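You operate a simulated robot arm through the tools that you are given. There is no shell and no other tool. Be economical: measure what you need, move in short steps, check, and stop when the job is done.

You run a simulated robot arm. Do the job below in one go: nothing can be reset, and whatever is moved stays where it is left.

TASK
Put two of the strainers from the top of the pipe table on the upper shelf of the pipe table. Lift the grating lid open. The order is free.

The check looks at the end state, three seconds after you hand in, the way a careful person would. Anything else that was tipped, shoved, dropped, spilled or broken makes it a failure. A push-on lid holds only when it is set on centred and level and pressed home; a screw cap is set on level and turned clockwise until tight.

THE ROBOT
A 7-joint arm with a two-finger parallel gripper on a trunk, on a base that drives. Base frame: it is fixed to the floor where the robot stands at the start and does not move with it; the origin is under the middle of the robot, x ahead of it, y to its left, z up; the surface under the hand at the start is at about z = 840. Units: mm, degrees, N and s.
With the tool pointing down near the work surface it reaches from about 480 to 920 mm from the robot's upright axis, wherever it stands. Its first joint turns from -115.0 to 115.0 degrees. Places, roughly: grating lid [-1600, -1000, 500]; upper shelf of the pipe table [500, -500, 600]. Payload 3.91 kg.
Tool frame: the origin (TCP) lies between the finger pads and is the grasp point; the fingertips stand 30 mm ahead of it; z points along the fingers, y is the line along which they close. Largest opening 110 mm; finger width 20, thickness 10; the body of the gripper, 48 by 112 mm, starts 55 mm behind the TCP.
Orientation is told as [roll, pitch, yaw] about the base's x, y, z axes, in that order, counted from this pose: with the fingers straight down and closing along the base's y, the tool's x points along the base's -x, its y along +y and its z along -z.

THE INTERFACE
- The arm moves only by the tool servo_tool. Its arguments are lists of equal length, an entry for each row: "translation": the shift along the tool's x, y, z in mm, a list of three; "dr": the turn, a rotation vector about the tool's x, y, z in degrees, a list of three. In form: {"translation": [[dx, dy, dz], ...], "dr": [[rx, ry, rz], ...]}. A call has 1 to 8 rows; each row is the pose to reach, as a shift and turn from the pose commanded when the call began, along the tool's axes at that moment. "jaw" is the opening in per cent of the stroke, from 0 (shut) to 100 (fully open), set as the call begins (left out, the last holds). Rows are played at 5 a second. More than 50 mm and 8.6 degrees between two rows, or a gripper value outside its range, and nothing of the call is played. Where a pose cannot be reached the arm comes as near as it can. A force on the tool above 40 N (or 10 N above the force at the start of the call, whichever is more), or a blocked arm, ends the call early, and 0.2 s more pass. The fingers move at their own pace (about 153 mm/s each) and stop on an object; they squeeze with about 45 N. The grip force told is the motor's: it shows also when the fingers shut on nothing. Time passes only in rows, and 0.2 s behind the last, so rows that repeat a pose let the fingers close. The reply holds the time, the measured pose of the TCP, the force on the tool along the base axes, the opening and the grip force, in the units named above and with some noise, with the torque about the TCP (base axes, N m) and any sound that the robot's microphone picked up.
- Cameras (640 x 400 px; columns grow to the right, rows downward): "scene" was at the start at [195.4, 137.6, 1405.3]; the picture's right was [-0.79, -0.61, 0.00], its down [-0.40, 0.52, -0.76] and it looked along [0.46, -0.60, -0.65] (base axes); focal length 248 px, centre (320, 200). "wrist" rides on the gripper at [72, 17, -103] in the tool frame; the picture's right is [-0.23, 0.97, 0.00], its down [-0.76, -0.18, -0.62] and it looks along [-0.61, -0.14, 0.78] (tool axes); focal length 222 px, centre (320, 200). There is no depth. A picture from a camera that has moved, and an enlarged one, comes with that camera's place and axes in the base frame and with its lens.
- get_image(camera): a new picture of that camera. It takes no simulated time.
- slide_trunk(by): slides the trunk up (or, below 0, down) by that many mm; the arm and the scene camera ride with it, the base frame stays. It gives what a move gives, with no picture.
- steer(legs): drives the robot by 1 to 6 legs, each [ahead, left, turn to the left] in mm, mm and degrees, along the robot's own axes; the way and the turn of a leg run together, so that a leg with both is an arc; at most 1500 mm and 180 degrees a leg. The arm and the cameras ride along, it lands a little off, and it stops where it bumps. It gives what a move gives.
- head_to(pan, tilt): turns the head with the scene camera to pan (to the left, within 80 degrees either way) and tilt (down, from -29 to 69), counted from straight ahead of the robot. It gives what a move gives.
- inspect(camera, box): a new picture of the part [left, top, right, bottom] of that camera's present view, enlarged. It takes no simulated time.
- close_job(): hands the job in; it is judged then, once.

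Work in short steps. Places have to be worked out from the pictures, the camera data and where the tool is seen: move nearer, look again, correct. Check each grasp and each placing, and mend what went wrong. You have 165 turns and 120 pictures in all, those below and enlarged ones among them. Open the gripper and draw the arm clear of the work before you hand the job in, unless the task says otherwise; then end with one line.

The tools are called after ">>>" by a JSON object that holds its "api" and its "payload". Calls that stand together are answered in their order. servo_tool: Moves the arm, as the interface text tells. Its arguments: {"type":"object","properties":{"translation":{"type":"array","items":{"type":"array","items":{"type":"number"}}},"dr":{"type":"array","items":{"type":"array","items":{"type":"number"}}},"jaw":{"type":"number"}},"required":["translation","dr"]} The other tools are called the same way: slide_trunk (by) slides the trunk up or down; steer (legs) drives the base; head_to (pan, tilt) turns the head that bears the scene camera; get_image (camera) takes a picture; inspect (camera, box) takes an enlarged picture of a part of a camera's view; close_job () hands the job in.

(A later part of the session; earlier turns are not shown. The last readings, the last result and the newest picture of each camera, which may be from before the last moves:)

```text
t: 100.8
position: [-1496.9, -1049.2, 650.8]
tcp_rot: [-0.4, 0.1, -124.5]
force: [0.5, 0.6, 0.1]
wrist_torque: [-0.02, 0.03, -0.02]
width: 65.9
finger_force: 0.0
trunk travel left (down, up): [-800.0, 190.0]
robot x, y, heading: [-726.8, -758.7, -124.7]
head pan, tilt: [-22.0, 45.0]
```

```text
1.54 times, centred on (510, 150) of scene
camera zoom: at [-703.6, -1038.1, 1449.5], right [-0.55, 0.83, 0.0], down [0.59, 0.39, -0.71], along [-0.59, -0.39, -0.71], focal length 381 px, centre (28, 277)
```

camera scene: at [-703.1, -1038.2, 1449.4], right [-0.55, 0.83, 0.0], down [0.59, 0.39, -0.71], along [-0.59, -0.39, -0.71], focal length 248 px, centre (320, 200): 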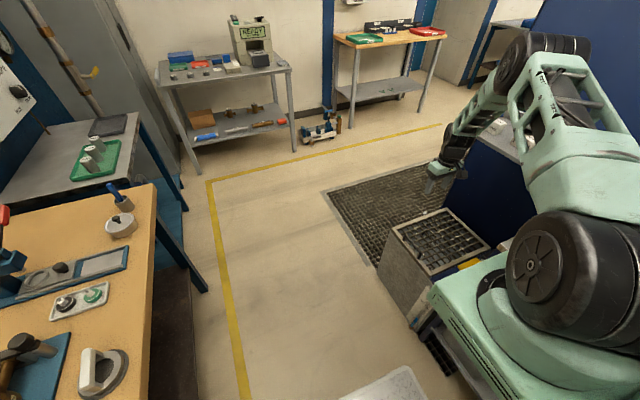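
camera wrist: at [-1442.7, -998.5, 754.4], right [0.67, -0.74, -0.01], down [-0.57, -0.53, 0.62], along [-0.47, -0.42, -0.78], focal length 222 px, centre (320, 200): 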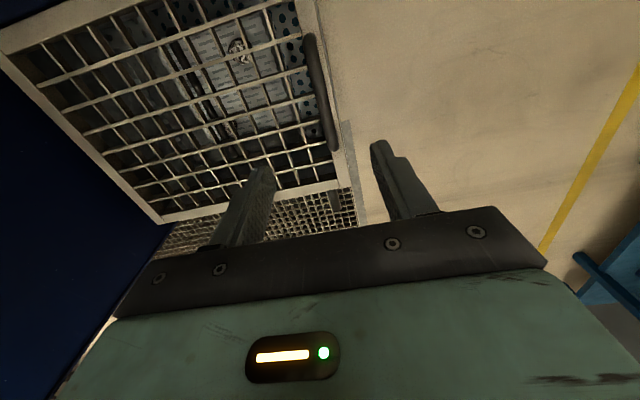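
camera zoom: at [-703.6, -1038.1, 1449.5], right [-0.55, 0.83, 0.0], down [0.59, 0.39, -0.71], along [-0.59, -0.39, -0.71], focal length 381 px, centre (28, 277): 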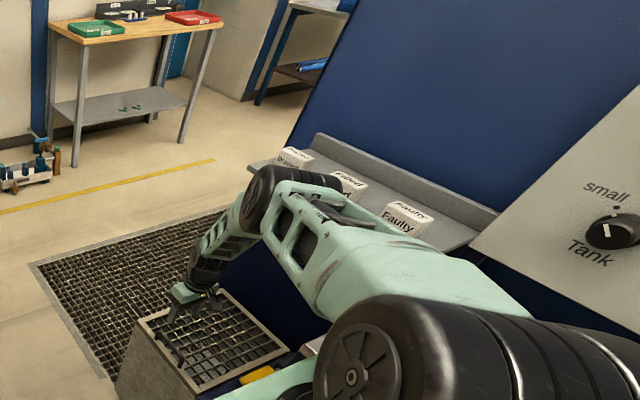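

The elbow is clear of the label shelf (it stays on the aisle side) and the bar lies on the tool axis within ~5 mm. I descend to about z 535 with a small correction.

>>> {"api": "servo_tool", "payload": {"translation": [[0, 2, 40], [0, 4, 80], [0, 5, 115]], "dr": [[0, 0, 0], [0, 0, 0], [0, 0, 0]]}}

>>> {"api": "get_image", "payload": {"camera": "wrist"}}

>>> {"api": "inspect", "payload": {"camera": "scene", "box": [380, 80, 620, 280]}}

```text
t: 101.7
position: [-1573.2, -1073.2, 660.9]
tcp_rot: [-5.8, -6.4, -124.1]
force: [-1.0, 0.0, -0.4]
wrist_torque: [0.01, 0.0, -0.01]
width: 65.9
finger_force: 0.0
out of reach, approached as far as the arm can: row 2, 3
trunk travel left (down, up): [-800.0, 190.0]
robot x, y, heading: [-727.6, -761.2, -124.7]
head pan, tilt: [-22.0, 45.0]
stopped in row 3: the arm was blocked; the commanded pose is now the measured one
```

```text
46 pictures are left
camera wrist: at [-1505.3, -1019.6, 752.9], right [0.67, -0.74, -0.07], down [-0.48, -0.5, 0.72], along [-0.57, -0.45, -0.69], focal length 222 px, centre (320, 200)
```

wrist: 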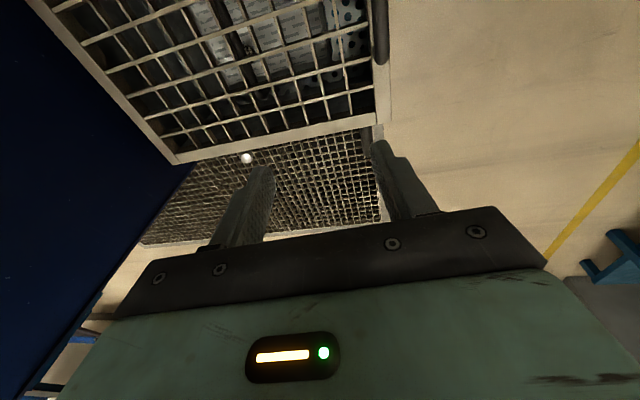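

```text
2.00 times, centred on (500, 180) of scene
camera zoom: at [-704.0, -1038.2, 1449.4], right [-0.55, 0.83, 0.0], down [0.59, 0.39, -0.71], along [-0.59, -0.39, -0.71], focal length 496 px, centre (-40, 240)
```

zoom: 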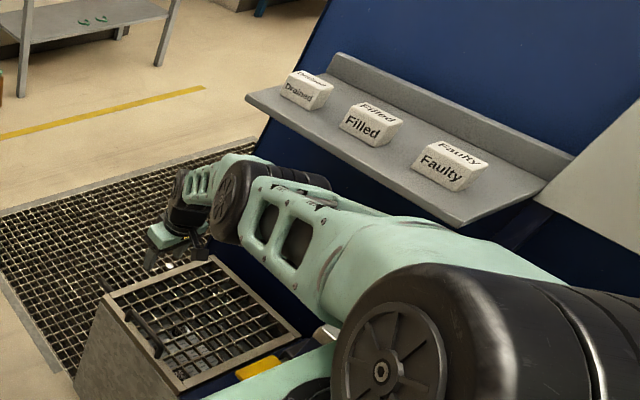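

The trunk is too high for this reach (joint limit). Bench top is z≈847 at v<-614, while the arm pedestal stays ~150 mm clear of it, so lowering the trunk is safe. First I straighten and raise the hand.

>>> {"api": "servo_tool", "payload": {"translation": [[10, 5, -40], [20, 10, -80], [30, 10, -120]], "dr": [[-2, 2.2, 0], [-4, 4.4, 0], [-5.8, 6.4, 0]]}}

>>> {"api": "slide_trunk", "payload": {"by": -150}}

>>> {"api": "get_image", "payload": {"camera": "scene"}}

```text
t: 102.5
position: [-1528.5, -1047.2, 770.7]
tcp_rot: [0.3, 0.5, -124.6]
force: [-0.1, 0.1, -0.3]
wrist_torque: [0.03, -0.03, 0.03]
width: 66.2
finger_force: 0.0
trunk travel left (down, up): [-800.0, 190.0]
robot x, y, heading: [-725.7, -761.3, -124.8]
head pan, tilt: [-22.0, 45.0]
```

```text
t: 104.2
position: [-1529.6, -1048.1, 622.2]
tcp_rot: [0.2, 0.4, -124.6]
force: [0.0, 0.0, -0.6]
wrist_torque: [-0.01, -0.02, -0.01]
width: 66.2
finger_force: 0.2
trunk travel left (down, up): [-650.0, 340.0]
robot x, y, heading: [-726.7, -760.0, -124.5]
head pan, tilt: [-22.0, 45.0]
```

```text
44 pictures are left
camera scene: at [-704.0, -1038.2, 1299.4], right [-0.55, 0.83, 0.0], down [0.59, 0.39, -0.71], along [-0.59, -0.39, -0.71], focal length 248 px, centre (320, 200)
```

scene: 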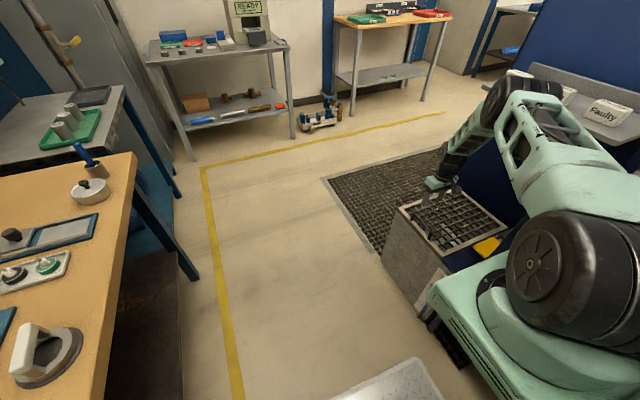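

Now I lift the hand 150 mm with the arm and drop the trunk another 200 mm, to gain reach margin below.

>>> {"api": "servo_tool", "payload": {"translation": [[10, 4, -40], [20, 8, -80], [26, 12, -120], [26, 16, -150]], "dr": [[0, 0, 0], [0, 0, 0], [0, 0, 0], [0, 0, 0]]}}

>>> {"api": "slide_trunk", "payload": {"by": -170}}

>>> {"api": "get_image", "payload": {"camera": "wrist"}}

>>> {"api": "get_image", "payload": {"camera": "scene"}}

```text
t: 105.2
position: [-1501.1, -1036.8, 769.7]
tcp_rot: [0.2, 0.3, -124.5]
force: [-0.2, -0.3, -0.2]
wrist_torque: [-0.01, -0.01, 0.0]
width: 66.1
finger_force: 0.0
trunk travel left (down, up): [-650.0, 340.0]
robot x, y, heading: [-728.9, -762.9, -124.6]
head pan, tilt: [-22.0, 45.0]
```

```text
t: 107.1
position: [-1501.6, -1036.1, 600.1]
tcp_rot: [0.1, 0.4, -124.6]
force: [-0.4, 0.2, -0.2]
wrist_torque: [-0.02, 0.05, 0.02]
width: 65.9
finger_force: 0.0
trunk travel left (down, up): [-480.0, 510.0]
robot x, y, heading: [-728.8, -760.0, -124.4]
head pan, tilt: [-22.0, 45.0]
```

```text
43 pictures are left
camera wrist: at [-1447.6, -986.8, 704.0], right [0.67, -0.74, 0.0], down [-0.58, -0.53, 0.62], along [-0.46, -0.42, -0.79], focal length 222 px, centre (320, 200)
```

wrist: 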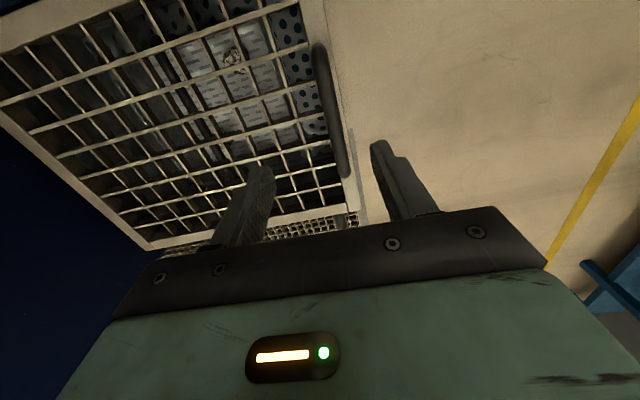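

```text
42 pictures are left
camera scene: at [-703.9, -1038.2, 1129.4], right [-0.55, 0.83, 0.0], down [0.59, 0.39, -0.71], along [-0.59, -0.39, -0.71], focal length 248 px, centre (320, 200)
```

scene: 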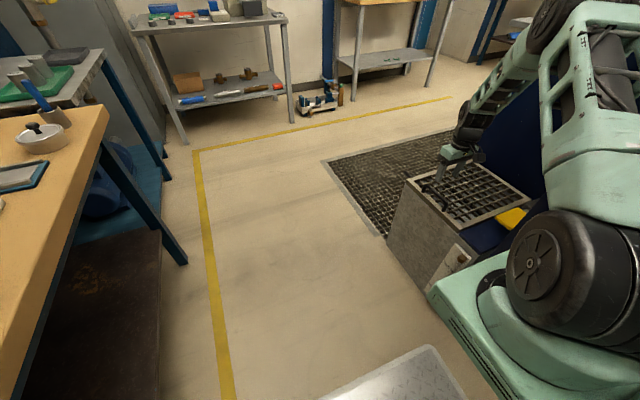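

Bar centre recomputed at (-1495,-1047); I correct by 12 mm and descend with open jaws astride the bar, stopping at z≈515 to check.

>>> {"api": "servo_tool", "payload": {"translation": [[-2, 5, 20], [-4, 10, 40], [-5, 12, 65], [-5, 12, 85]], "dr": [[0, 0, 0], [0, 0, 0], [0, 0, 0], [0, 0, 0]]}}

>>> {"api": "get_image", "payload": {"camera": "wrist"}}

>>> {"api": "inspect", "payload": {"camera": "scene", "box": [380, 130, 540, 260]}}

```text
t: 108.1
position: [-1495.9, -1049.0, 514.5]
tcp_rot: [0.2, 0.1, -124.5]
force: [-0.7, 0.8, -0.6]
wrist_torque: [-0.01, -0.01, 0.0]
width: 66.0
finger_force: 0.0
trunk travel left (down, up): [-480.0, 510.0]
robot x, y, heading: [-727.2, -764.1, -124.8]
head pan, tilt: [-22.0, 45.0]
```

```text
41 pictures are left
camera wrist: at [-1441.9, -998.6, 619.5], right [0.67, -0.74, 0.0], down [-0.58, -0.53, 0.62], along [-0.46, -0.42, -0.79], focal length 222 px, centre (320, 200)
```

wrist: 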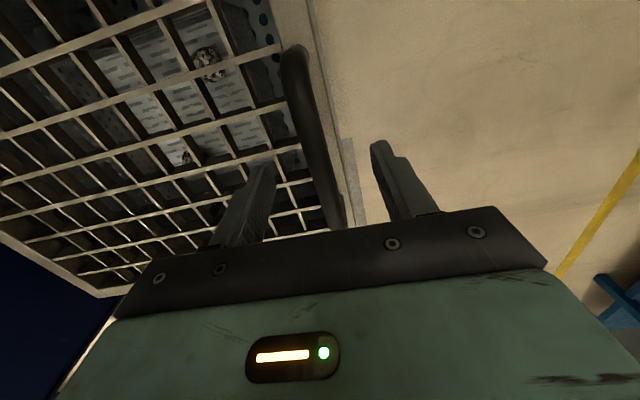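

```text
3.08 times, centred on (460, 195) of scene
camera zoom: at [-703.8, -1038.2, 1129.4], right [-0.55, 0.83, 0.0], down [0.59, 0.39, -0.71], along [-0.59, -0.39, -0.71], focal length 763 px, centre (-111, 215)
```

zoom: 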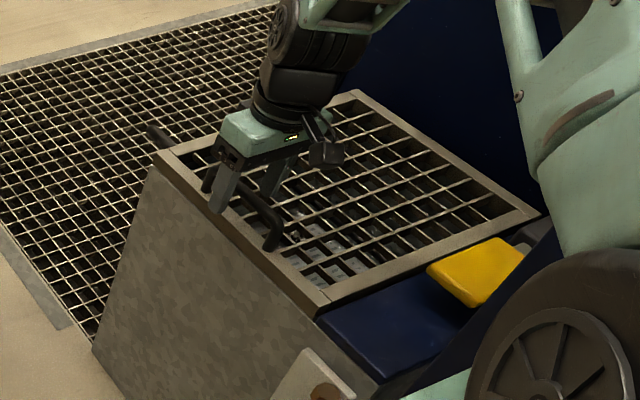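

The fingers straddle the handle bar. I go down 16 mm more and close on it.

>>> {"api": "servo_tool", "payload": {"translation": [[0, 2, 8], [0, 3, 16]], "dr": [[0, 0, 0], [0, 0, 0]]}}

>>> {"api": "servo_tool", "payload": {"translation": [[0, 0, 0], [0, 0, 0], [0, 0, 0]], "dr": [[0, 0, 0], [0, 0, 0], [0, 0, 0]], "jaw": 0}}

>>> {"api": "inspect", "payload": {"camera": "wrist", "box": [200, 40, 440, 230]}}

```text
t: 108.7
position: [-1491.7, -1050.3, 500.1]
tcp_rot: [0.2, 0.3, -124.5]
force: [-0.1, 0.4, -0.3]
wrist_torque: [-0.02, 0.05, 0.01]
width: 65.9
finger_force: 0.1
trunk travel left (down, up): [-480.0, 510.0]
robot x, y, heading: [-724.3, -759.4, -124.6]
head pan, tilt: [-22.0, 45.0]
```

```text
t: 109.5
position: [-1491.7, -1048.1, 499.8]
tcp_rot: [0.1, 0.1, -124.5]
force: [-13.8, 5.8, -5.0]
wrist_torque: [-0.19, 0.13, 0.99]
width: 13.6
finger_force: 45.1
trunk travel left (down, up): [-480.0, 510.0]
robot x, y, heading: [-726.7, -758.8, -124.4]
head pan, tilt: [-22.0, 45.0]
```

```text
2.11 times, centred on (320, 135) of wrist
camera zoom: at [-1439.2, -998.9, 603.2], right [0.67, -0.74, 0.0], down [-0.58, -0.53, 0.62], along [-0.46, -0.42, -0.78], focal length 468 px, centre (320, 337)
```

zoom: 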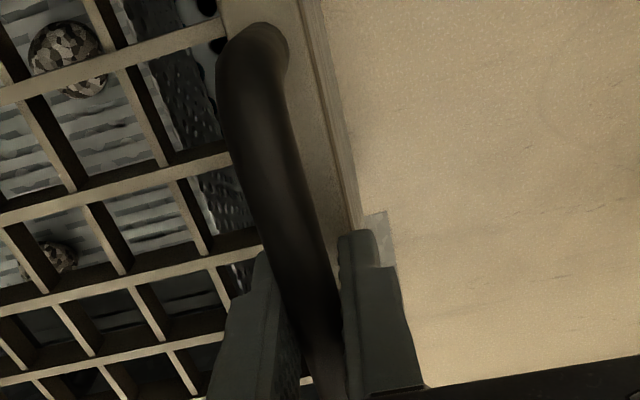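

Bar gripped (13.6 mm). I lift it along a 10° arc about the rear hinge (radius ≈380 mm) and read the load.

>>> {"api": "servo_tool", "payload": {"translation": [[0, -3, -16.4], [0, -6, -32.7], [0, -10.4, -48.9], [0, -15.3, -64.8]], "dr": [[0, 0, 0], [0, 0, 0], [0, 0, 0], [0, 0, 0]]}}

>>> {"api": "get_image", "payload": {"camera": "scene"}}

```text
t: 110.5
position: [-1505.0, -1040.2, 563.1]
tcp_rot: [0.0, 0.1, -124.4]
force: [-33.3, 8.0, -15.2]
wrist_torque: [-0.2, 0.06, 0.93]
width: 13.6
finger_force: 44.7
trunk travel left (down, up): [-480.0, 510.0]
robot x, y, heading: [-728.6, -760.7, -124.8]
head pan, tilt: [-22.0, 45.0]
```

```text
38 pictures are left
camera scene: at [-705.4, -1038.2, 1129.3], right [-0.55, 0.83, 0.0], down [0.59, 0.39, -0.71], along [-0.59, -0.39, -0.71], focal length 248 px, centre (320, 200)
```

scene: 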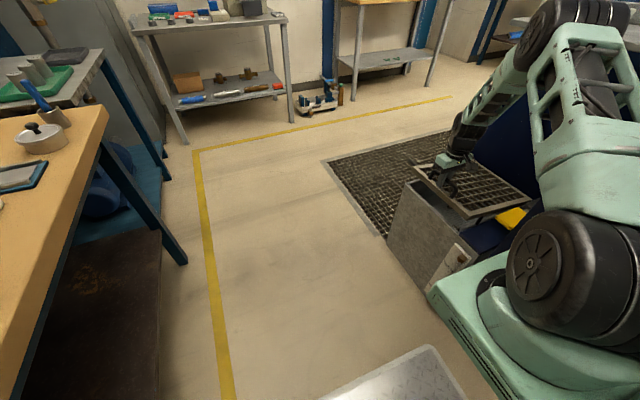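

The lid rises. The sideways load (-v, ~32 N) says the hand should sit further toward the hinge; I shift 7 mm that way.

>>> {"api": "servo_tool", "payload": {"translation": [[0, -4, 0], [0, -7, 0]], "dr": [[0, 0, 0], [0, 0, 0]]}}

```text
t: 111.1
position: [-1504.8, -1042.1, 562.8]
tcp_rot: [0.7, 0.4, -124.3]
force: [2.8, -7.1, -2.9]
wrist_torque: [-0.47, 0.22, 0.87]
width: 13.9
finger_force: 45.1
trunk travel left (down, up): [-480.0, 510.0]
robot x, y, heading: [-725.4, -759.2, -124.6]
head pan, tilt: [-22.0, 45.0]
```

Load is now near zero. I continue the arc to ≈25° while tilting the hand 10° to lean toward the aisle.

>>> {"api": "servo_tool", "payload": {"translation": [[0, -7.9, -23.5], [0, -17.3, -46.3], [0, -28.2, -68.4], [0, -40.5, -89.6]], "dr": [[2.5, 0, 0], [5, 0, 0], [7.5, 0, 0], [10, 0, 0]]}}

```text
t: 112.1
position: [-1544.7, -1014.5, 654.9]
tcp_rot: [-9.9, 0.0, -124.5]
force: [1.3, -16.0, 8.0]
wrist_torque: [-0.86, 0.62, 1.03]
width: 13.7
finger_force: 45.2
trunk travel left (down, up): [-480.0, 510.0]
robot x, y, heading: [-730.1, -761.7, -124.5]
head pan, tilt: [-22.0, 45.0]
```

The load is mainly radial with almost none tangential, so the lid seems nearly self-supporting. I continue to ≈40° with a small outward correction.

>>> {"api": "servo_tool", "payload": {"translation": [[-1, -16, -18.7], [-2, -33.4, -35.9], [-3, -52.3, -51.3], [-3, -72.4, -65]], "dr": [[2.5, 0, 0], [5, 0, 0], [7.5, 0, 0], [10, 0, 0]]}}

>>> {"api": "get_image", "payload": {"camera": "scene"}}

>>> {"api": "get_image", "payload": {"camera": "wrist"}}

```text
t: 113.1
position: [-1595.4, -980.3, 726.8]
tcp_rot: [-19.8, 0.6, -124.6]
force: [-24.7, 4.8, -29.6]
wrist_torque: [0.02, -0.07, 0.8]
width: 14.0
finger_force: 44.9
trunk travel left (down, up): [-480.0, 510.0]
robot x, y, heading: [-727.0, -760.5, -124.7]
head pan, tilt: [-22.0, 45.0]
```

```text
37 pictures are left
camera scene: at [-706.0, -1038.2, 1129.0], right [-0.55, 0.83, 0.0], down [0.59, 0.39, -0.71], along [-0.59, -0.39, -0.71], focal length 248 px, centre (320, 200)
```

scene: 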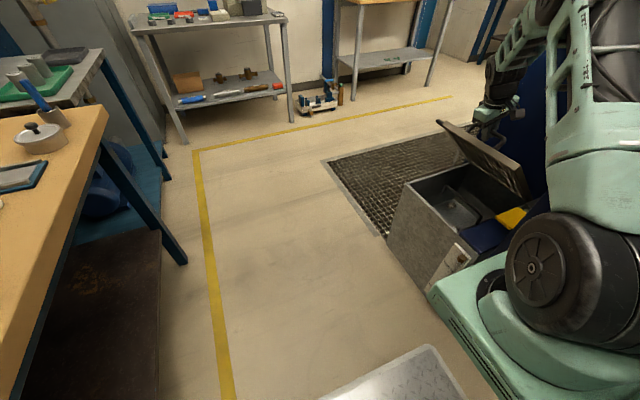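

```text
36 pictures are left
camera wrist: at [-1514.7, -949.8, 817.7], right [0.63, -0.71, -0.33], down [-0.4, -0.66, 0.64], along [-0.67, -0.27, -0.7], focal length 222 px, centre (320, 200)
```

wrist: 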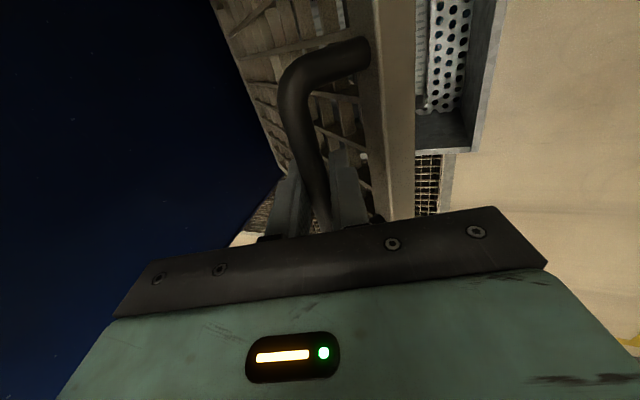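

The lid stands at ≈40°. I relax the radial pull inward, then test safely whether it holds itself: with the jaw slightly open the inner finger would still catch the bar.

>>> {"api": "servo_tool", "payload": {"translation": [[0, -1, 3], [0, -2.2, 5.6]], "dr": [[0, 0, 0], [0, 0, 0]]}}

>>> {"api": "servo_tool", "payload": {"translation": [[0, 0, 0], [0, 0, 0], [0, 0, 0]], "dr": [[0, 0, 0], [0, 0, 0], [0, 0, 0]], "jaw": 32}}

>>> {"api": "get_image", "payload": {"camera": "wrist"}}

```text
t: 113.7
position: [-1597.3, -979.5, 726.1]
tcp_rot: [-19.7, 0.4, -124.7]
force: [7.4, 7.6, 1.9]
wrist_torque: [1.22, -0.79, 0.11]
width: 13.6
finger_force: 44.7
trunk travel left (down, up): [-480.0, 510.0]
robot x, y, heading: [-723.5, -760.9, -124.6]
head pan, tilt: [-22.0, 45.0]
```

```text
t: 114.5
position: [-1598.1, -979.3, 725.5]
tcp_rot: [-19.8, 0.3, -124.6]
force: [0.7, 0.2, -0.3]
wrist_torque: [0.0, 0.04, 0.0]
width: 35.2
finger_force: 0.0
trunk travel left (down, up): [-480.0, 510.0]
robot x, y, heading: [-723.5, -758.6, -124.6]
head pan, tilt: [-22.0, 45.0]
```

```text
35 pictures are left
camera wrist: at [-1516.9, -949.8, 816.9], right [0.63, -0.71, -0.33], down [-0.4, -0.65, 0.64], along [-0.67, -0.27, -0.69], focal length 222 px, centre (320, 200)
```

wrist: 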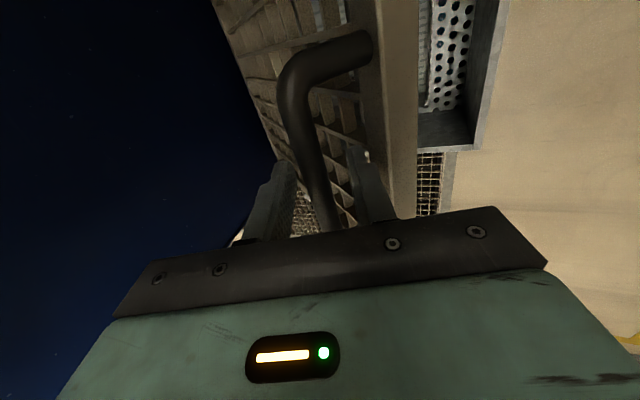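

The lid holds itself at 40° — the hinge has friction. I regrip and carry it on along the arc toward ≈55°, watching forces.

>>> {"api": "servo_tool", "payload": {"translation": [[0, 0, 0], [0, 0, 0], [0, 0, 0]], "dr": [[0, 0, 0], [0, 0, 0], [0, 0, 0]], "jaw": 0}}

>>> {"api": "servo_tool", "payload": {"translation": [[0, -22.1, -8.1], [0, -44.8, -14.8], [0, -67.8, -20.1], [0, -91.2, -23.9]], "dr": [[0.7, 0, 0], [1.4, 0, 0], [2.1, 0, 0], [2.8, 0, 0]]}}

>>> {"api": "get_image", "payload": {"camera": "scene"}}

```text
t: 115.3
position: [-1598.7, -979.3, 724.9]
tcp_rot: [-19.8, 0.4, -124.4]
force: [1.2, -1.0, 1.4]
wrist_torque: [0.31, -0.18, 0.55]
width: 13.7
finger_force: 45.2
trunk travel left (down, up): [-480.0, 510.0]
robot x, y, heading: [-728.1, -759.9, -124.5]
head pan, tilt: [-22.0, 45.0]
```

```text
t: 116.3
position: [-1659.1, -939.7, 772.5]
tcp_rot: [-22.1, 0.5, -124.4]
force: [-6.2, -1.7, -8.7]
wrist_torque: [-0.83, 0.52, 0.59]
width: 13.8
finger_force: 45.3
trunk travel left (down, up): [-480.0, 510.0]
robot x, y, heading: [-723.9, -762.9, -124.5]
head pan, tilt: [-22.0, 45.0]
```

```text
34 pictures are left
camera scene: at [-702.3, -1038.9, 1128.5], right [-0.55, 0.83, 0.0], down [0.59, 0.39, -0.71], along [-0.59, -0.39, -0.71], focal length 248 px, centre (320, 200)
```

scene: 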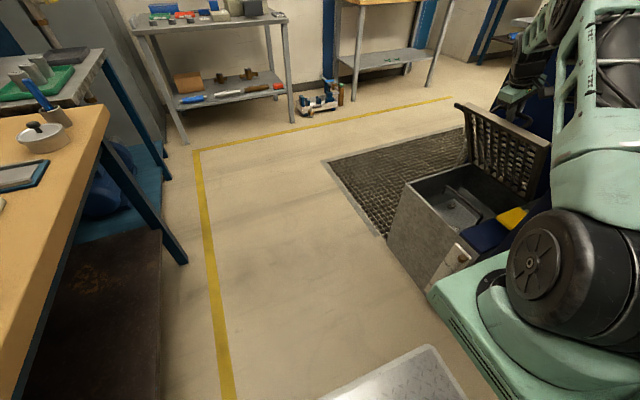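

Forces are small, lid ≈55–60°. I zoom to check the hand's clearance to the label shelf.

>>> {"api": "inspect", "payload": {"camera": "scene", "box": [440, 0, 640, 240]}}

>>> {"api": "get_image", "payload": {"camera": "wrist"}}

```text
1.67 times, centred on (540, 120) of scene
camera zoom: at [-702.3, -1038.9, 1128.5], right [-0.55, 0.83, 0.0], down [0.59, 0.39, -0.71], along [-0.59, -0.39, -0.71], focal length 413 px, centre (-47, 333)
```

zoom: 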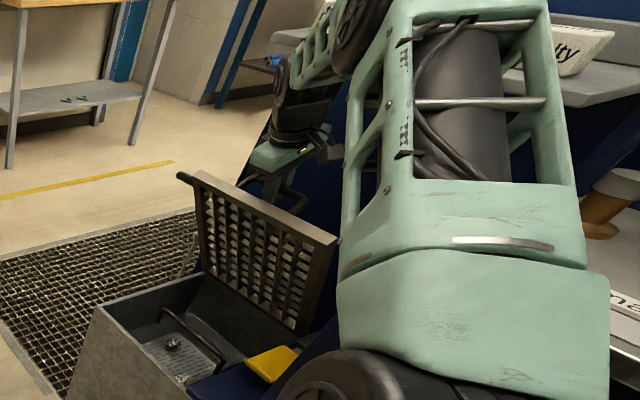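

```text
32 pictures are left
camera wrist: at [-1574.5, -912.3, 863.0], right [0.62, -0.69, -0.37], down [-0.37, -0.67, 0.64], along [-0.69, -0.26, -0.68], focal length 222 px, centre (320, 200)
```

wrist: 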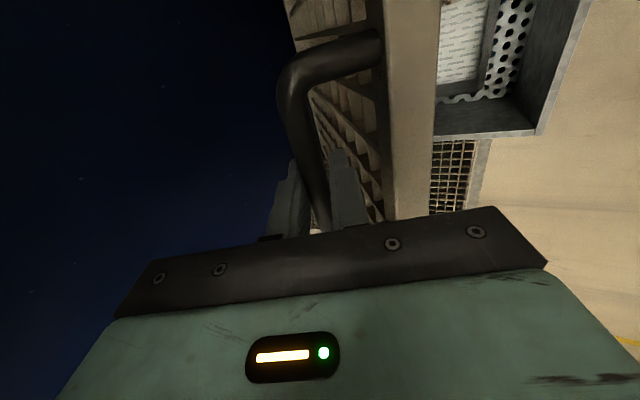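

Continuing by the handle would bring the wrist close to the shelf; since the lid holds itself, I release, back out, and will push the lid further from its underside.

>>> {"api": "servo_tool", "payload": {"translation": [[0, 0, 0], [0, 0, 0], [0, 0, 0]], "dr": [[0, 0, 0], [0, 0, 0], [0, 0, 0]], "jaw": 34}}

>>> {"api": "servo_tool", "payload": {"translation": [[0, 0, -15], [0, 0, -30], [0, 0, -50], [0, 30, -60], [0, 70, -60], [0, 110, -50], [0, 150, -40], [0, 190, -30]], "dr": [[0, 0, 0], [0, 0, 0], [0, 0, 0], [0, 0, 0], [0, 0, 0], [0, 0, 0], [0, 0, 0], [0, 0, 0]]}}

>>> {"api": "get_image", "payload": {"camera": "scene"}}

>>> {"api": "get_image", "payload": {"camera": "wrist"}}

```text
t: 117.1
position: [-1660.2, -939.8, 774.0]
tcp_rot: [-22.1, 0.7, -124.4]
force: [0.3, 0.0, -0.3]
wrist_torque: [0.0, 0.0, -0.01]
width: 37.5
finger_force: 0.1
trunk travel left (down, up): [-480.0, 510.0]
robot x, y, heading: [-727.4, -758.0, -124.7]
head pan, tilt: [-22.0, 45.0]
```

```text
t: 118.9
position: [-1507.0, -1040.8, 733.6]
tcp_rot: [-22.6, 0.3, -124.6]
force: [0.8, 0.3, 0.5]
wrist_torque: [-0.01, 0.04, 0.03]
width: 37.4
finger_force: 0.0
trunk travel left (down, up): [-480.0, 510.0]
robot x, y, heading: [-727.5, -757.7, -124.5]
head pan, tilt: [-22.0, 45.0]
```

```text
31 pictures are left
camera scene: at [-704.0, -1038.1, 1129.5], right [-0.55, 0.84, 0.0], down [0.59, 0.39, -0.71], along [-0.59, -0.39, -0.71], focal length 248 px, centre (320, 200)
```

scene: 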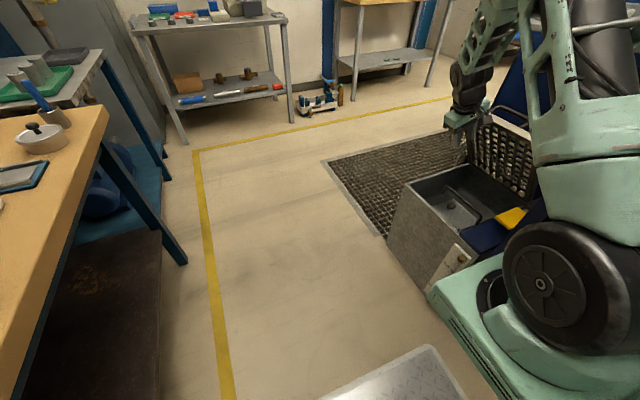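

```text
30 pictures are left
camera wrist: at [-1422.7, -1014.0, 822.7], right [0.61, -0.7, -0.38], down [-0.37, -0.67, 0.64], along [-0.7, -0.25, -0.67], focal length 222 px, centre (320, 200)
```

wrist: 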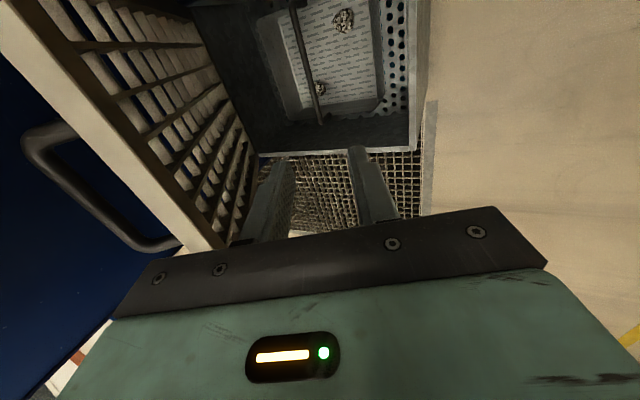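

The lid stays at ≈55°. To push from underneath I'll use the hand upright with its thin side toward the lid: straighten it, turn it 90° about the vertical, fingers closed.

>>> {"api": "servo_tool", "payload": {"translation": [[0, 0, 0], [0, 0, 0], [0, 0, 0]], "dr": [[-7.5, 0, 0], [-15, 0, 0], [-22.5, 0, 0]], "jaw": 0}}

>>> {"api": "servo_tool", "payload": {"translation": [[0, 0, 0], [0, 0, 0], [0, 0, 0], [0, 0, 0], [0, 0, 0], [0, 0, 0]], "dr": [[0, 0, 7.5], [0, 0, 15], [0, 0, 22.5], [0, 0, 30], [0, 0, 37.5], [0, 0, 45]]}}

>>> {"api": "servo_tool", "payload": {"translation": [[0, 0, 0], [0, 0, 0], [0, 0, 0], [0, 0, 0], [0, 0, 0], [0, 0, 0]], "dr": [[0, 0, 7.5], [0, 0, 15], [0, 0, 22.5], [0, 0, 30], [0, 0, 37.5], [0, 0, 45]]}}

>>> {"api": "get_image", "payload": {"camera": "scene"}}

>>> {"api": "get_image", "payload": {"camera": "wrist"}}

```text
t: 119.7
position: [-1508.6, -1044.0, 733.2]
tcp_rot: [0.1, 0.2, -124.5]
force: [0.6, 0.2, 0.2]
wrist_torque: [0.04, -0.03, -0.03]
width: 0.0
finger_force: 37.9
trunk travel left (down, up): [-480.0, 510.0]
robot x, y, heading: [-727.7, -759.0, -124.6]
head pan, tilt: [-22.0, 45.0]
```

```text
t: 121.1
position: [-1508.8, -1042.1, 734.5]
tcp_rot: [-0.2, 0.2, -169.7]
force: [0.2, -0.4, 0.6]
wrist_torque: [0.02, 0.01, 0.01]
width: 0.2
finger_force: 37.8
trunk travel left (down, up): [-480.0, 510.0]
robot x, y, heading: [-726.6, -760.9, -124.4]
head pan, tilt: [-22.0, 45.0]
```

```text
t: 122.5
position: [-1508.6, -1041.7, 734.2]
tcp_rot: [-0.3, -0.1, 145.3]
force: [-0.4, -0.2, 0.7]
wrist_torque: [0.01, -0.02, -0.04]
width: 0.0
finger_force: 38.3
trunk travel left (down, up): [-480.0, 510.0]
robot x, y, heading: [-723.7, -760.8, -124.4]
head pan, tilt: [-22.0, 45.0]
```

```text
29 pictures are left
camera scene: at [-703.9, -1038.2, 1129.4], right [-0.55, 0.83, 0.0], down [0.59, 0.39, -0.71], along [-0.59, -0.39, -0.71], focal length 248 px, centre (320, 200)
```

scene: 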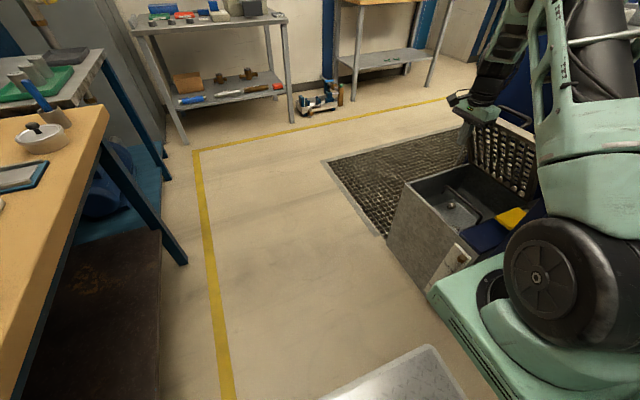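

```text
28 pictures are left
camera wrist: at [-1459.5, -1097.8, 836.8], right [-0.74, -0.67, 0.0], down [-0.53, 0.58, 0.62], along [-0.42, 0.47, -0.78], focal length 222 px, centre (320, 200)
```

wrist: 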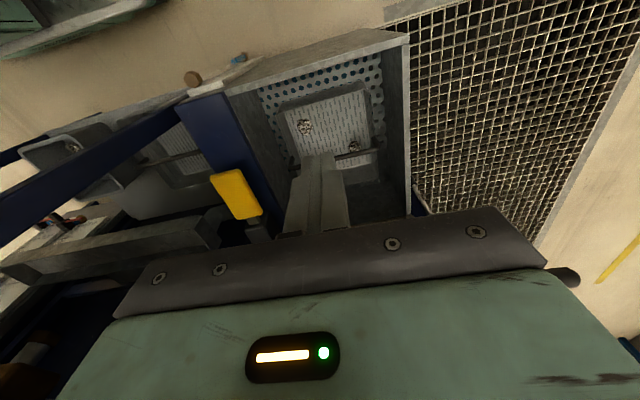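

The hand is now thin-side to the lid with the camera on the aisle side. I lower it to z≈620 and tilt 15° so the fingertips lead.

>>> {"api": "servo_tool", "payload": {"translation": [[0, 0, 40], [0, 0, 80], [0, 0, 112]], "dr": [[0, -5, 0], [0, -10, 0], [0, -15, 0]]}}

>>> {"api": "inspect", "payload": {"camera": "scene", "box": [400, 40, 640, 280]}}

```text
t: 123.3
position: [-1507.8, -1039.3, 622.2]
tcp_rot: [-0.3, -15.2, 145.5]
force: [0.0, 0.4, 0.0]
wrist_torque: [-0.01, 0.02, 0.01]
width: 0.0
finger_force: 37.9
trunk travel left (down, up): [-480.0, 510.0]
robot x, y, heading: [-724.3, -759.0, -124.5]
head pan, tilt: [-22.0, 45.0]
```

```text
1.67 times, centred on (520, 160) of scene
camera zoom: at [-703.9, -1038.1, 1129.5], right [-0.55, 0.83, 0.0], down [0.59, 0.39, -0.71], along [-0.59, -0.39, -0.71], focal length 413 px, centre (-13, 267)
```

zoom: 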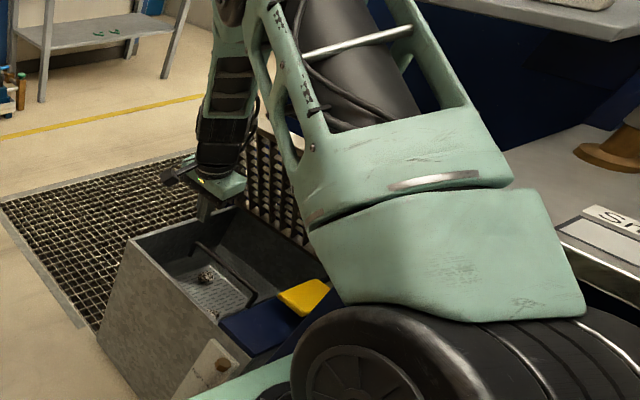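

Path is clear. I push toward the hinge side in rows of 30 mm, keeping the height.

>>> {"api": "servo_tool", "payload": {"translation": [[-29, 0, 7.8], [-58, 0, 15.5], [-87, 0, 23.3], [-116, 0, 31], [-145, 0, 38.8], [-174, 0, 46.6]], "dr": [[0, 0, 0], [0, 0, 0], [0, 0, 0], [0, 0, 0], [0, 0, 0], [0, 0, 0]]}}

>>> {"api": "get_image", "payload": {"camera": "scene"}}

>>> {"api": "get_image", "payload": {"camera": "wrist"}}

```text
t: 124.7
position: [-1657.7, -941.7, 619.6]
tcp_rot: [-0.3, -15.1, 145.7]
force: [0.1, 0.1, -0.5]
wrist_torque: [0.03, -0.02, 0.0]
width: 0.2
finger_force: 37.8
trunk travel left (down, up): [-480.0, 510.0]
robot x, y, heading: [-724.0, -761.2, -124.6]
head pan, tilt: [-22.0, 45.0]
```

```text
26 pictures are left
camera scene: at [-703.7, -1038.3, 1129.4], right [-0.55, 0.83, 0.0], down [0.59, 0.39, -0.71], along [-0.59, -0.39, -0.71], focal length 248 px, centre (320, 200)
```

scene: 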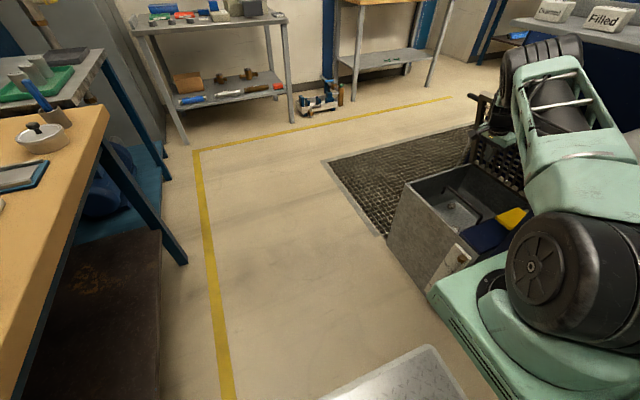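

```text
25 pictures are left
camera wrist: at [-1588.0, -1010.3, 700.6], right [-0.73, -0.68, 0.05], down [-0.37, 0.47, 0.8], along [-0.57, 0.57, -0.6], focal length 222 px, centre (320, 200)
```

wrist: 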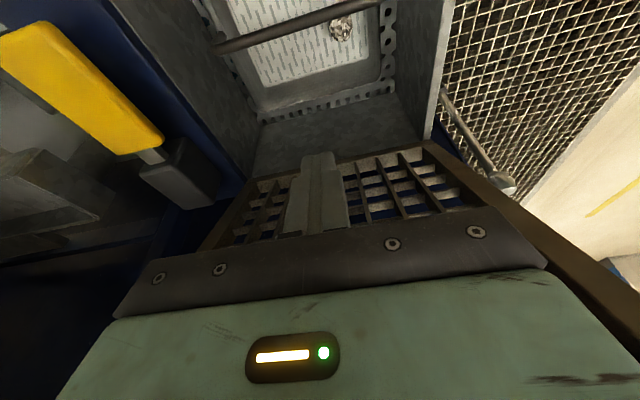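

The hand is now under the lid. I check the elbow's clearance to the label shelf and bench before pushing further.

>>> {"api": "inspect", "payload": {"camera": "scene", "box": [440, 0, 640, 200]}}

```text
2.00 times, centred on (540, 100) of scene
camera zoom: at [-703.7, -1038.3, 1129.4], right [-0.55, 0.83, 0.0], down [0.59, 0.39, -0.71], along [-0.59, -0.39, -0.71], focal length 496 px, centre (-120, 400)
```

zoom: 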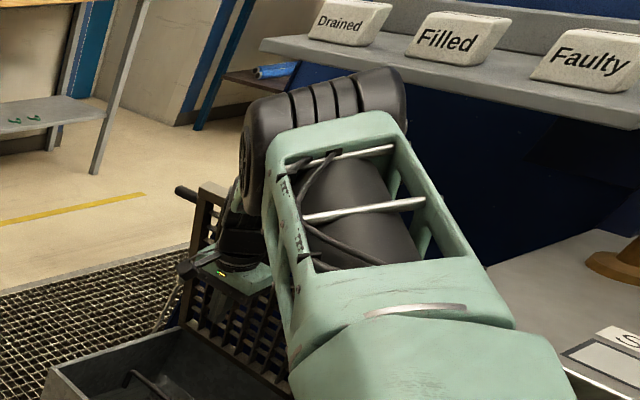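

The elbow is far (≈300 mm) on the aisle side of the shelf. I push on in 20 mm rows, watching contact force.

>>> {"api": "servo_tool", "payload": {"translation": [[-19.3, 0, 5.2], [-38.6, 0, 10.4], [-58, 0, 15.5], [-77, 0, 20.7]], "dr": [[0, 0, 0], [0, 0, 0], [0, 0, 0], [0, 0, 0]]}}

>>> {"api": "inspect", "payload": {"camera": "scene", "box": [400, 20, 640, 260]}}

```text
t: 125.7
position: [-1707.3, -899.1, 622.5]
tcp_rot: [-0.3, -15.1, 145.6]
force: [0.6, -0.4, 0.6]
wrist_torque: [-0.01, 0.03, 0.04]
width: 0.0
finger_force: 38.0
out of reach, approached as far as the arm can: row 4
trunk travel left (down, up): [-480.0, 510.0]
robot x, y, heading: [-728.6, -760.0, -124.5]
head pan, tilt: [-22.0, 45.0]
```

```text
1.67 times, centred on (520, 140) of scene
camera zoom: at [-703.9, -1038.2, 1129.4], right [-0.55, 0.83, 0.0], down [0.59, 0.39, -0.71], along [-0.59, -0.39, -0.71], focal length 413 px, centre (-13, 300)
```

zoom: 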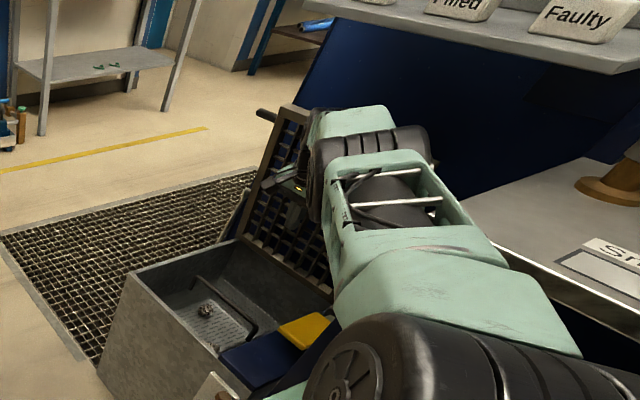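

Arm's reach ends here (rel. hinge ≈+120 mm), and the lid already looks steeper. I check the wrist view, and then drive the base 70 mm to the right to press the lid further.

>>> {"api": "steer", "payload": {"legs": [[0, -60, 0]]}}

>>> {"api": "get_image", "payload": {"camera": "wrist"}}

>>> {"api": "inspect", "payload": {"camera": "scene", "box": [400, 20, 640, 260]}}

```text
t: 126.7
position: [-1742.5, -880.2, 620.7]
tcp_rot: [-0.5, -14.0, 145.6]
force: [4.8, -2.2, 2.1]
wrist_torque: [0.15, 0.36, 0.06]
width: 0.0
finger_force: 37.7
trunk travel left (down, up): [-480.0, 510.0]
robot x, y, heading: [-764.8, -734.1, -124.5]
head pan, tilt: [-22.0, 45.0]
stopped in leg 1: the force on the tool passed its limit at 108 N (the readings are from after the stop); the commanded pose is now the measured one
```

```text
22 pictures are left
camera wrist: at [-1674.5, -948.5, 703.9], right [-0.73, -0.68, 0.05], down [-0.39, 0.47, 0.79], along [-0.56, 0.56, -0.61], focal length 222 px, centre (320, 200)
```

wrist: 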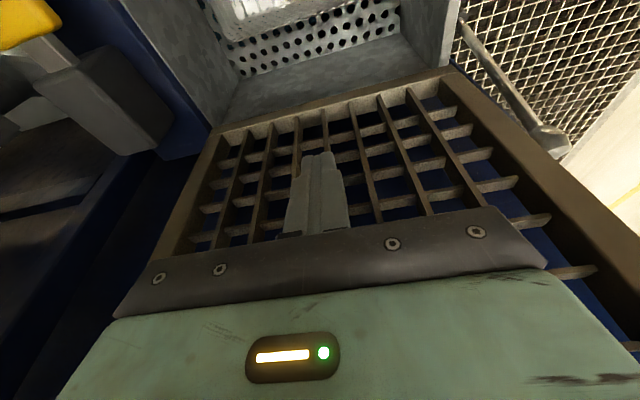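

```text
1.67 times, centred on (520, 140) of scene
camera zoom: at [-742.1, -1011.6, 1129.2], right [-0.55, 0.83, 0.0], down [0.59, 0.39, -0.71], along [-0.59, -0.39, -0.71], focal length 413 px, centre (-13, 300)
```

zoom: 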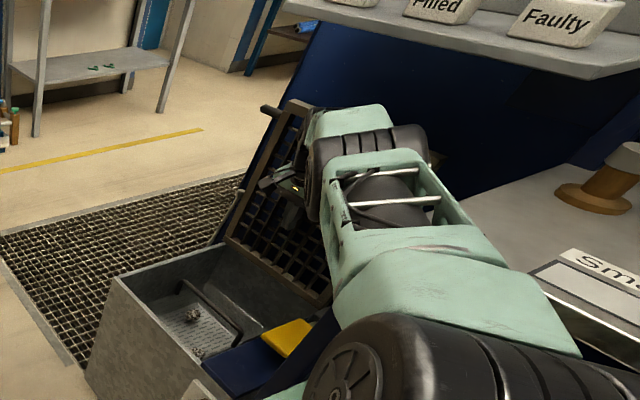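

The drive stopped on contact; the lid is now at ≈75°. I push gently with the arm in small rows to see whether the lid still yields.

>>> {"api": "servo_tool", "payload": {"translation": [[-4, 0, 1], [-8, 0, 2], [-12, 0, 3], [-16, 0, 4]], "dr": [[0, 0, 0], [0, 0, 0], [0, 0, 0], [0, 0, 0]]}}

```text
t: 127.9
position: [-1746.5, -912.0, 614.4]
tcp_rot: [-0.6, -13.8, 147.9]
force: [-0.6, -0.7, 0.0]
wrist_torque: [0.01, 0.0, 0.0]
width: 0.0
finger_force: 37.6
out of reach, approached as far as the arm can: row 2, 3, 4
trunk travel left (down, up): [-480.0, 510.0]
robot x, y, heading: [-770.5, -737.1, -123.7]
head pan, tilt: [-22.0, 45.0]
stopped in row 4: the arm was blocked; the commanded pose is now the measured one
```

The arm is at its reach limit. I back the hand off 70 mm, shift the base 70 mm ahead and 40 mm right, and look.

>>> {"api": "servo_tool", "payload": {"translation": [[23, 0, -6], [46, 0, -12], [68, 0, -18]], "dr": [[0, 0, 0], [0, 0, 0], [0, 0, 0]]}}

>>> {"api": "steer", "payload": {"legs": [[70, 0, 0], [0, -40, 0]]}}

>>> {"api": "get_image", "payload": {"camera": "scene"}}

>>> {"api": "get_image", "payload": {"camera": "wrist"}}

```text
t: 128.7
position: [-1736.8, -939.8, 614.0]
tcp_rot: [-0.5, -13.8, 147.3]
force: [0.4, -0.1, 0.7]
wrist_torque: [0.06, 0.0, -0.03]
width: 0.1
finger_force: 37.4
out of reach, approached as far as the arm can: row 1, 2, 3
trunk travel left (down, up): [-480.0, 510.0]
robot x, y, heading: [-769.0, -738.4, -124.3]
head pan, tilt: [-22.0, 45.0]
```

```text
t: 130.4
position: [-1807.1, -980.3, 613.9]
tcp_rot: [-0.8, -13.3, 147.5]
force: [1.9, -0.5, 0.5]
wrist_torque: [0.01, 0.18, -0.07]
width: 0.1
finger_force: 38.0
trunk travel left (down, up): [-480.0, 510.0]
robot x, y, heading: [-843.5, -772.9, -123.7]
head pan, tilt: [-22.0, 45.0]
stopped in leg 2: the robot was blocked; the commanded pose is now the measured one
```

```text
20 pictures are left
camera scene: at [-817.0, -1048.1, 1129.3], right [-0.56, 0.83, 0.0], down [0.59, 0.4, -0.71], along [-0.59, -0.4, -0.71], focal length 248 px, centre (320, 200)
```

scene: 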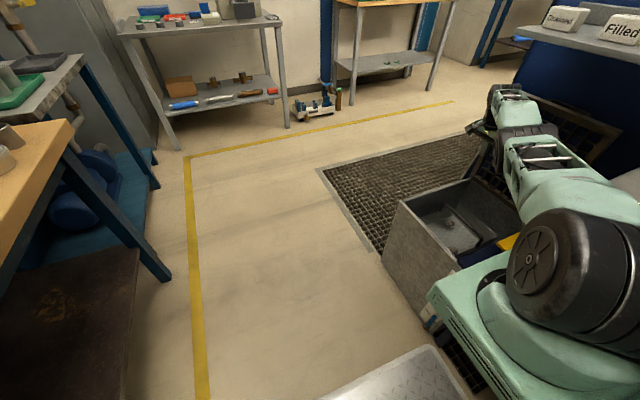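

```text
19 pictures are left
camera wrist: at [-1739.0, -1047.2, 697.8], right [-0.71, -0.7, 0.04], down [-0.41, 0.46, 0.78], along [-0.57, 0.54, -0.62], focal length 222 px, centre (320, 200)
```

wrist: 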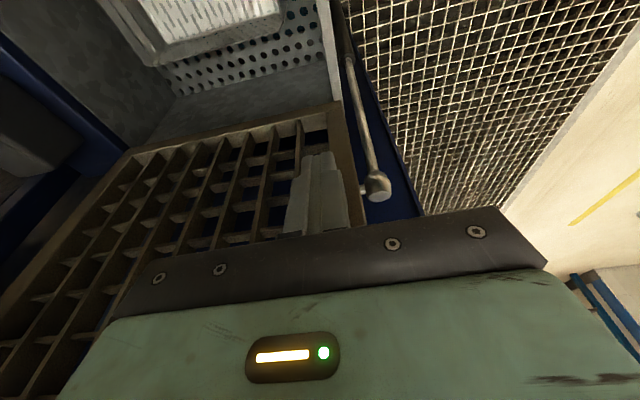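

The base touched something on its right, so I ease it 15 mm left; then I recentre the hand under the lid (70 mm back toward the robot).

>>> {"api": "steer", "payload": {"legs": [[0, 15, 0]]}}

>>> {"api": "servo_tool", "payload": {"translation": [[15, -15, -4], [20, -35, -5], [20, -55, -5], [20, -75, -5]], "dr": [[0, 0, 0], [0, 0, 0], [0, 0, 0], [0, 0, 0]]}}

>>> {"api": "inspect", "payload": {"camera": "scene", "box": [400, 40, 640, 280]}}

```text
t: 131.2
position: [-1795.3, -989.5, 613.6]
tcp_rot: [-0.6, -13.4, 147.5]
force: [-0.4, -1.0, -1.2]
wrist_torque: [-0.03, 0.01, -0.01]
width: 0.2
finger_force: 37.8
trunk travel left (down, up): [-480.0, 510.0]
robot x, y, heading: [-827.3, -777.0, -123.8]
head pan, tilt: [-22.0, 45.0]
```

```text
t: 132.2
position: [-1797.5, -965.1, 609.3]
tcp_rot: [-0.4, -13.0, 148.1]
force: [7.9, -3.1, 2.5]
wrist_torque: [0.23, 0.66, -0.24]
width: 0.1
finger_force: 37.6
out of reach, approached as far as the arm can: row 1, 2, 3, 4
trunk travel left (down, up): [-480.0, 510.0]
robot x, y, heading: [-828.2, -776.5, -123.6]
head pan, tilt: [-22.0, 45.0]
stopped in row 4: the force on the tool passed its limit at 42 N (the readings are from after the stop); the commanded pose is now the measured one
```

```text
1.67 times, centred on (520, 160) of scene
camera zoom: at [-803.2, -1057.0, 1129.4], right [-0.56, 0.83, 0.0], down [0.58, 0.4, -0.71], along [-0.59, -0.4, -0.71], focal length 413 px, centre (-13, 267)
```

zoom: 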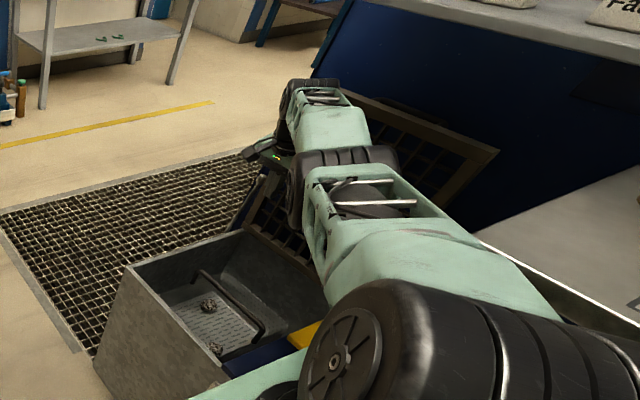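

Triangulating the lid's top near corner gives rel. +37 mm, z≈814, i.e. the lid is at about 84° — open. I withdraw by driving 110 mm left, straight away from the lid, then raise the hand.

>>> {"api": "steer", "payload": {"legs": [[0, 110, 0]]}}

>>> {"api": "servo_tool", "payload": {"translation": [[20, 0, -20], [40, 0, -45], [60, 0, -75], [80, 0, -110]], "dr": [[0, 3, 0], [0, 6, 0], [0, 9, 0], [0, 13, 0]]}}

>>> {"api": "get_image", "payload": {"camera": "scene"}}

>>> {"api": "get_image", "payload": {"camera": "wrist"}}

```text
t: 133.3
position: [-1704.4, -1027.2, 609.4]
tcp_rot: [-0.4, -13.0, 148.2]
force: [0.0, 0.4, 0.2]
wrist_torque: [0.01, 0.01, -0.02]
width: 0.0
finger_force: 37.6
trunk travel left (down, up): [-480.0, 510.0]
robot x, y, heading: [-734.8, -838.4, -123.7]
head pan, tilt: [-22.0, 45.0]
```

```text
t: 134.3
position: [-1666.2, -1090.5, 694.8]
tcp_rot: [-0.5, 0.2, 148.0]
force: [0.9, -1.0, -0.6]
wrist_torque: [0.0, 0.01, 0.01]
width: 0.0
finger_force: 37.4
out of reach, approached as far as the arm can: row 1, 2, 3, 4
trunk travel left (down, up): [-480.0, 510.0]
robot x, y, heading: [-734.7, -837.8, -124.0]
head pan, tilt: [-22.0, 45.0]
```

```text
17 pictures are left
camera scene: at [-710.6, -1119.6, 1129.3], right [-0.56, 0.83, 0.0], down [0.59, 0.4, -0.71], along [-0.59, -0.4, -0.71], focal length 248 px, centre (320, 200)
```

scene: 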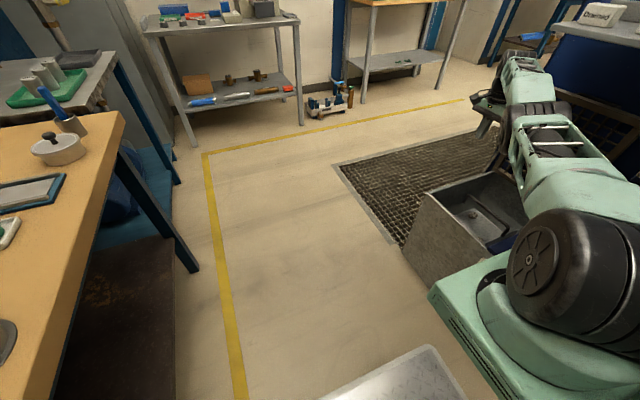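

```text
16 pictures are left
camera wrist: at [-1614.6, -1143.9, 798.6], right [-0.71, -0.71, -0.01], down [-0.56, 0.55, 0.62], along [-0.43, 0.45, -0.78], focal length 222 px, centre (320, 200)
```

wrist: 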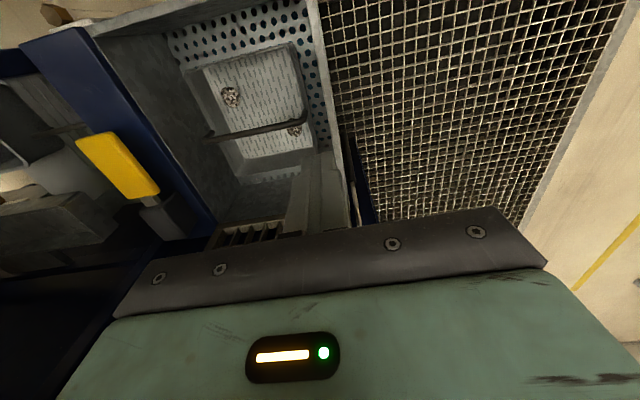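

The hand is clear and the lid stays upright. I raise the trunk to lift the arm well away and look at the final state.

>>> {"api": "slide_trunk", "payload": {"by": 300}}

>>> {"api": "get_image", "payload": {"camera": "scene"}}

>>> {"api": "get_image", "payload": {"camera": "wrist"}}

```text
t: 137.3
position: [-1665.6, -1089.6, 994.2]
tcp_rot: [-0.6, 0.2, 147.9]
force: [0.5, -0.5, 0.5]
wrist_torque: [0.02, 0.04, 0.04]
width: 0.2
finger_force: 38.0
trunk travel left (down, up): [-780.0, 210.0]
robot x, y, heading: [-734.2, -840.5, -124.1]
head pan, tilt: [-22.0, 45.0]
```

```text
15 pictures are left
camera scene: at [-710.4, -1119.6, 1429.3], right [-0.56, 0.83, 0.0], down [0.59, 0.4, -0.71], along [-0.59, -0.4, -0.71], focal length 248 px, centre (320, 200)
```

scene: 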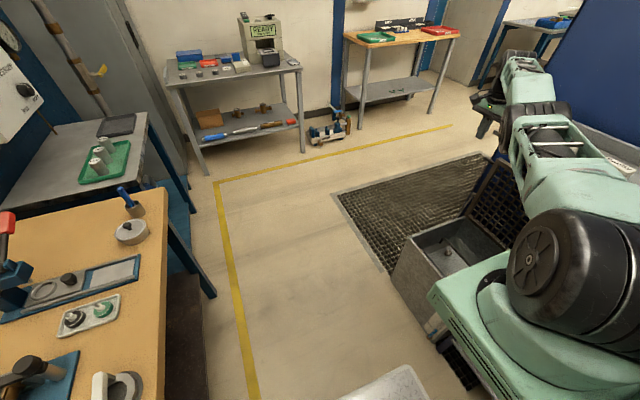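

```text
14 pictures are left
camera wrist: at [-1614.6, -1144.0, 1098.3], right [-0.71, -0.71, -0.01], down [-0.56, 0.55, 0.62], along [-0.43, 0.45, -0.78], focal length 222 px, centre (320, 200)
```

wrist: 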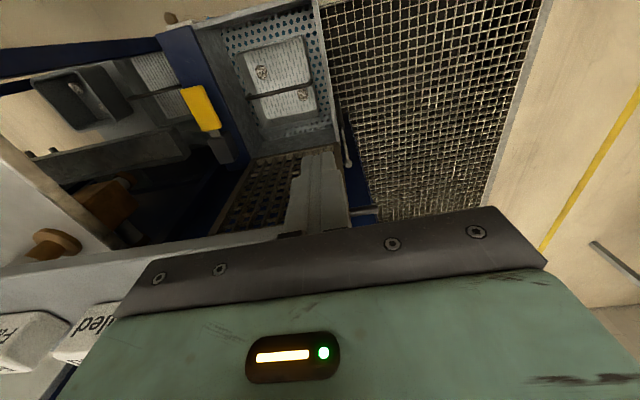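

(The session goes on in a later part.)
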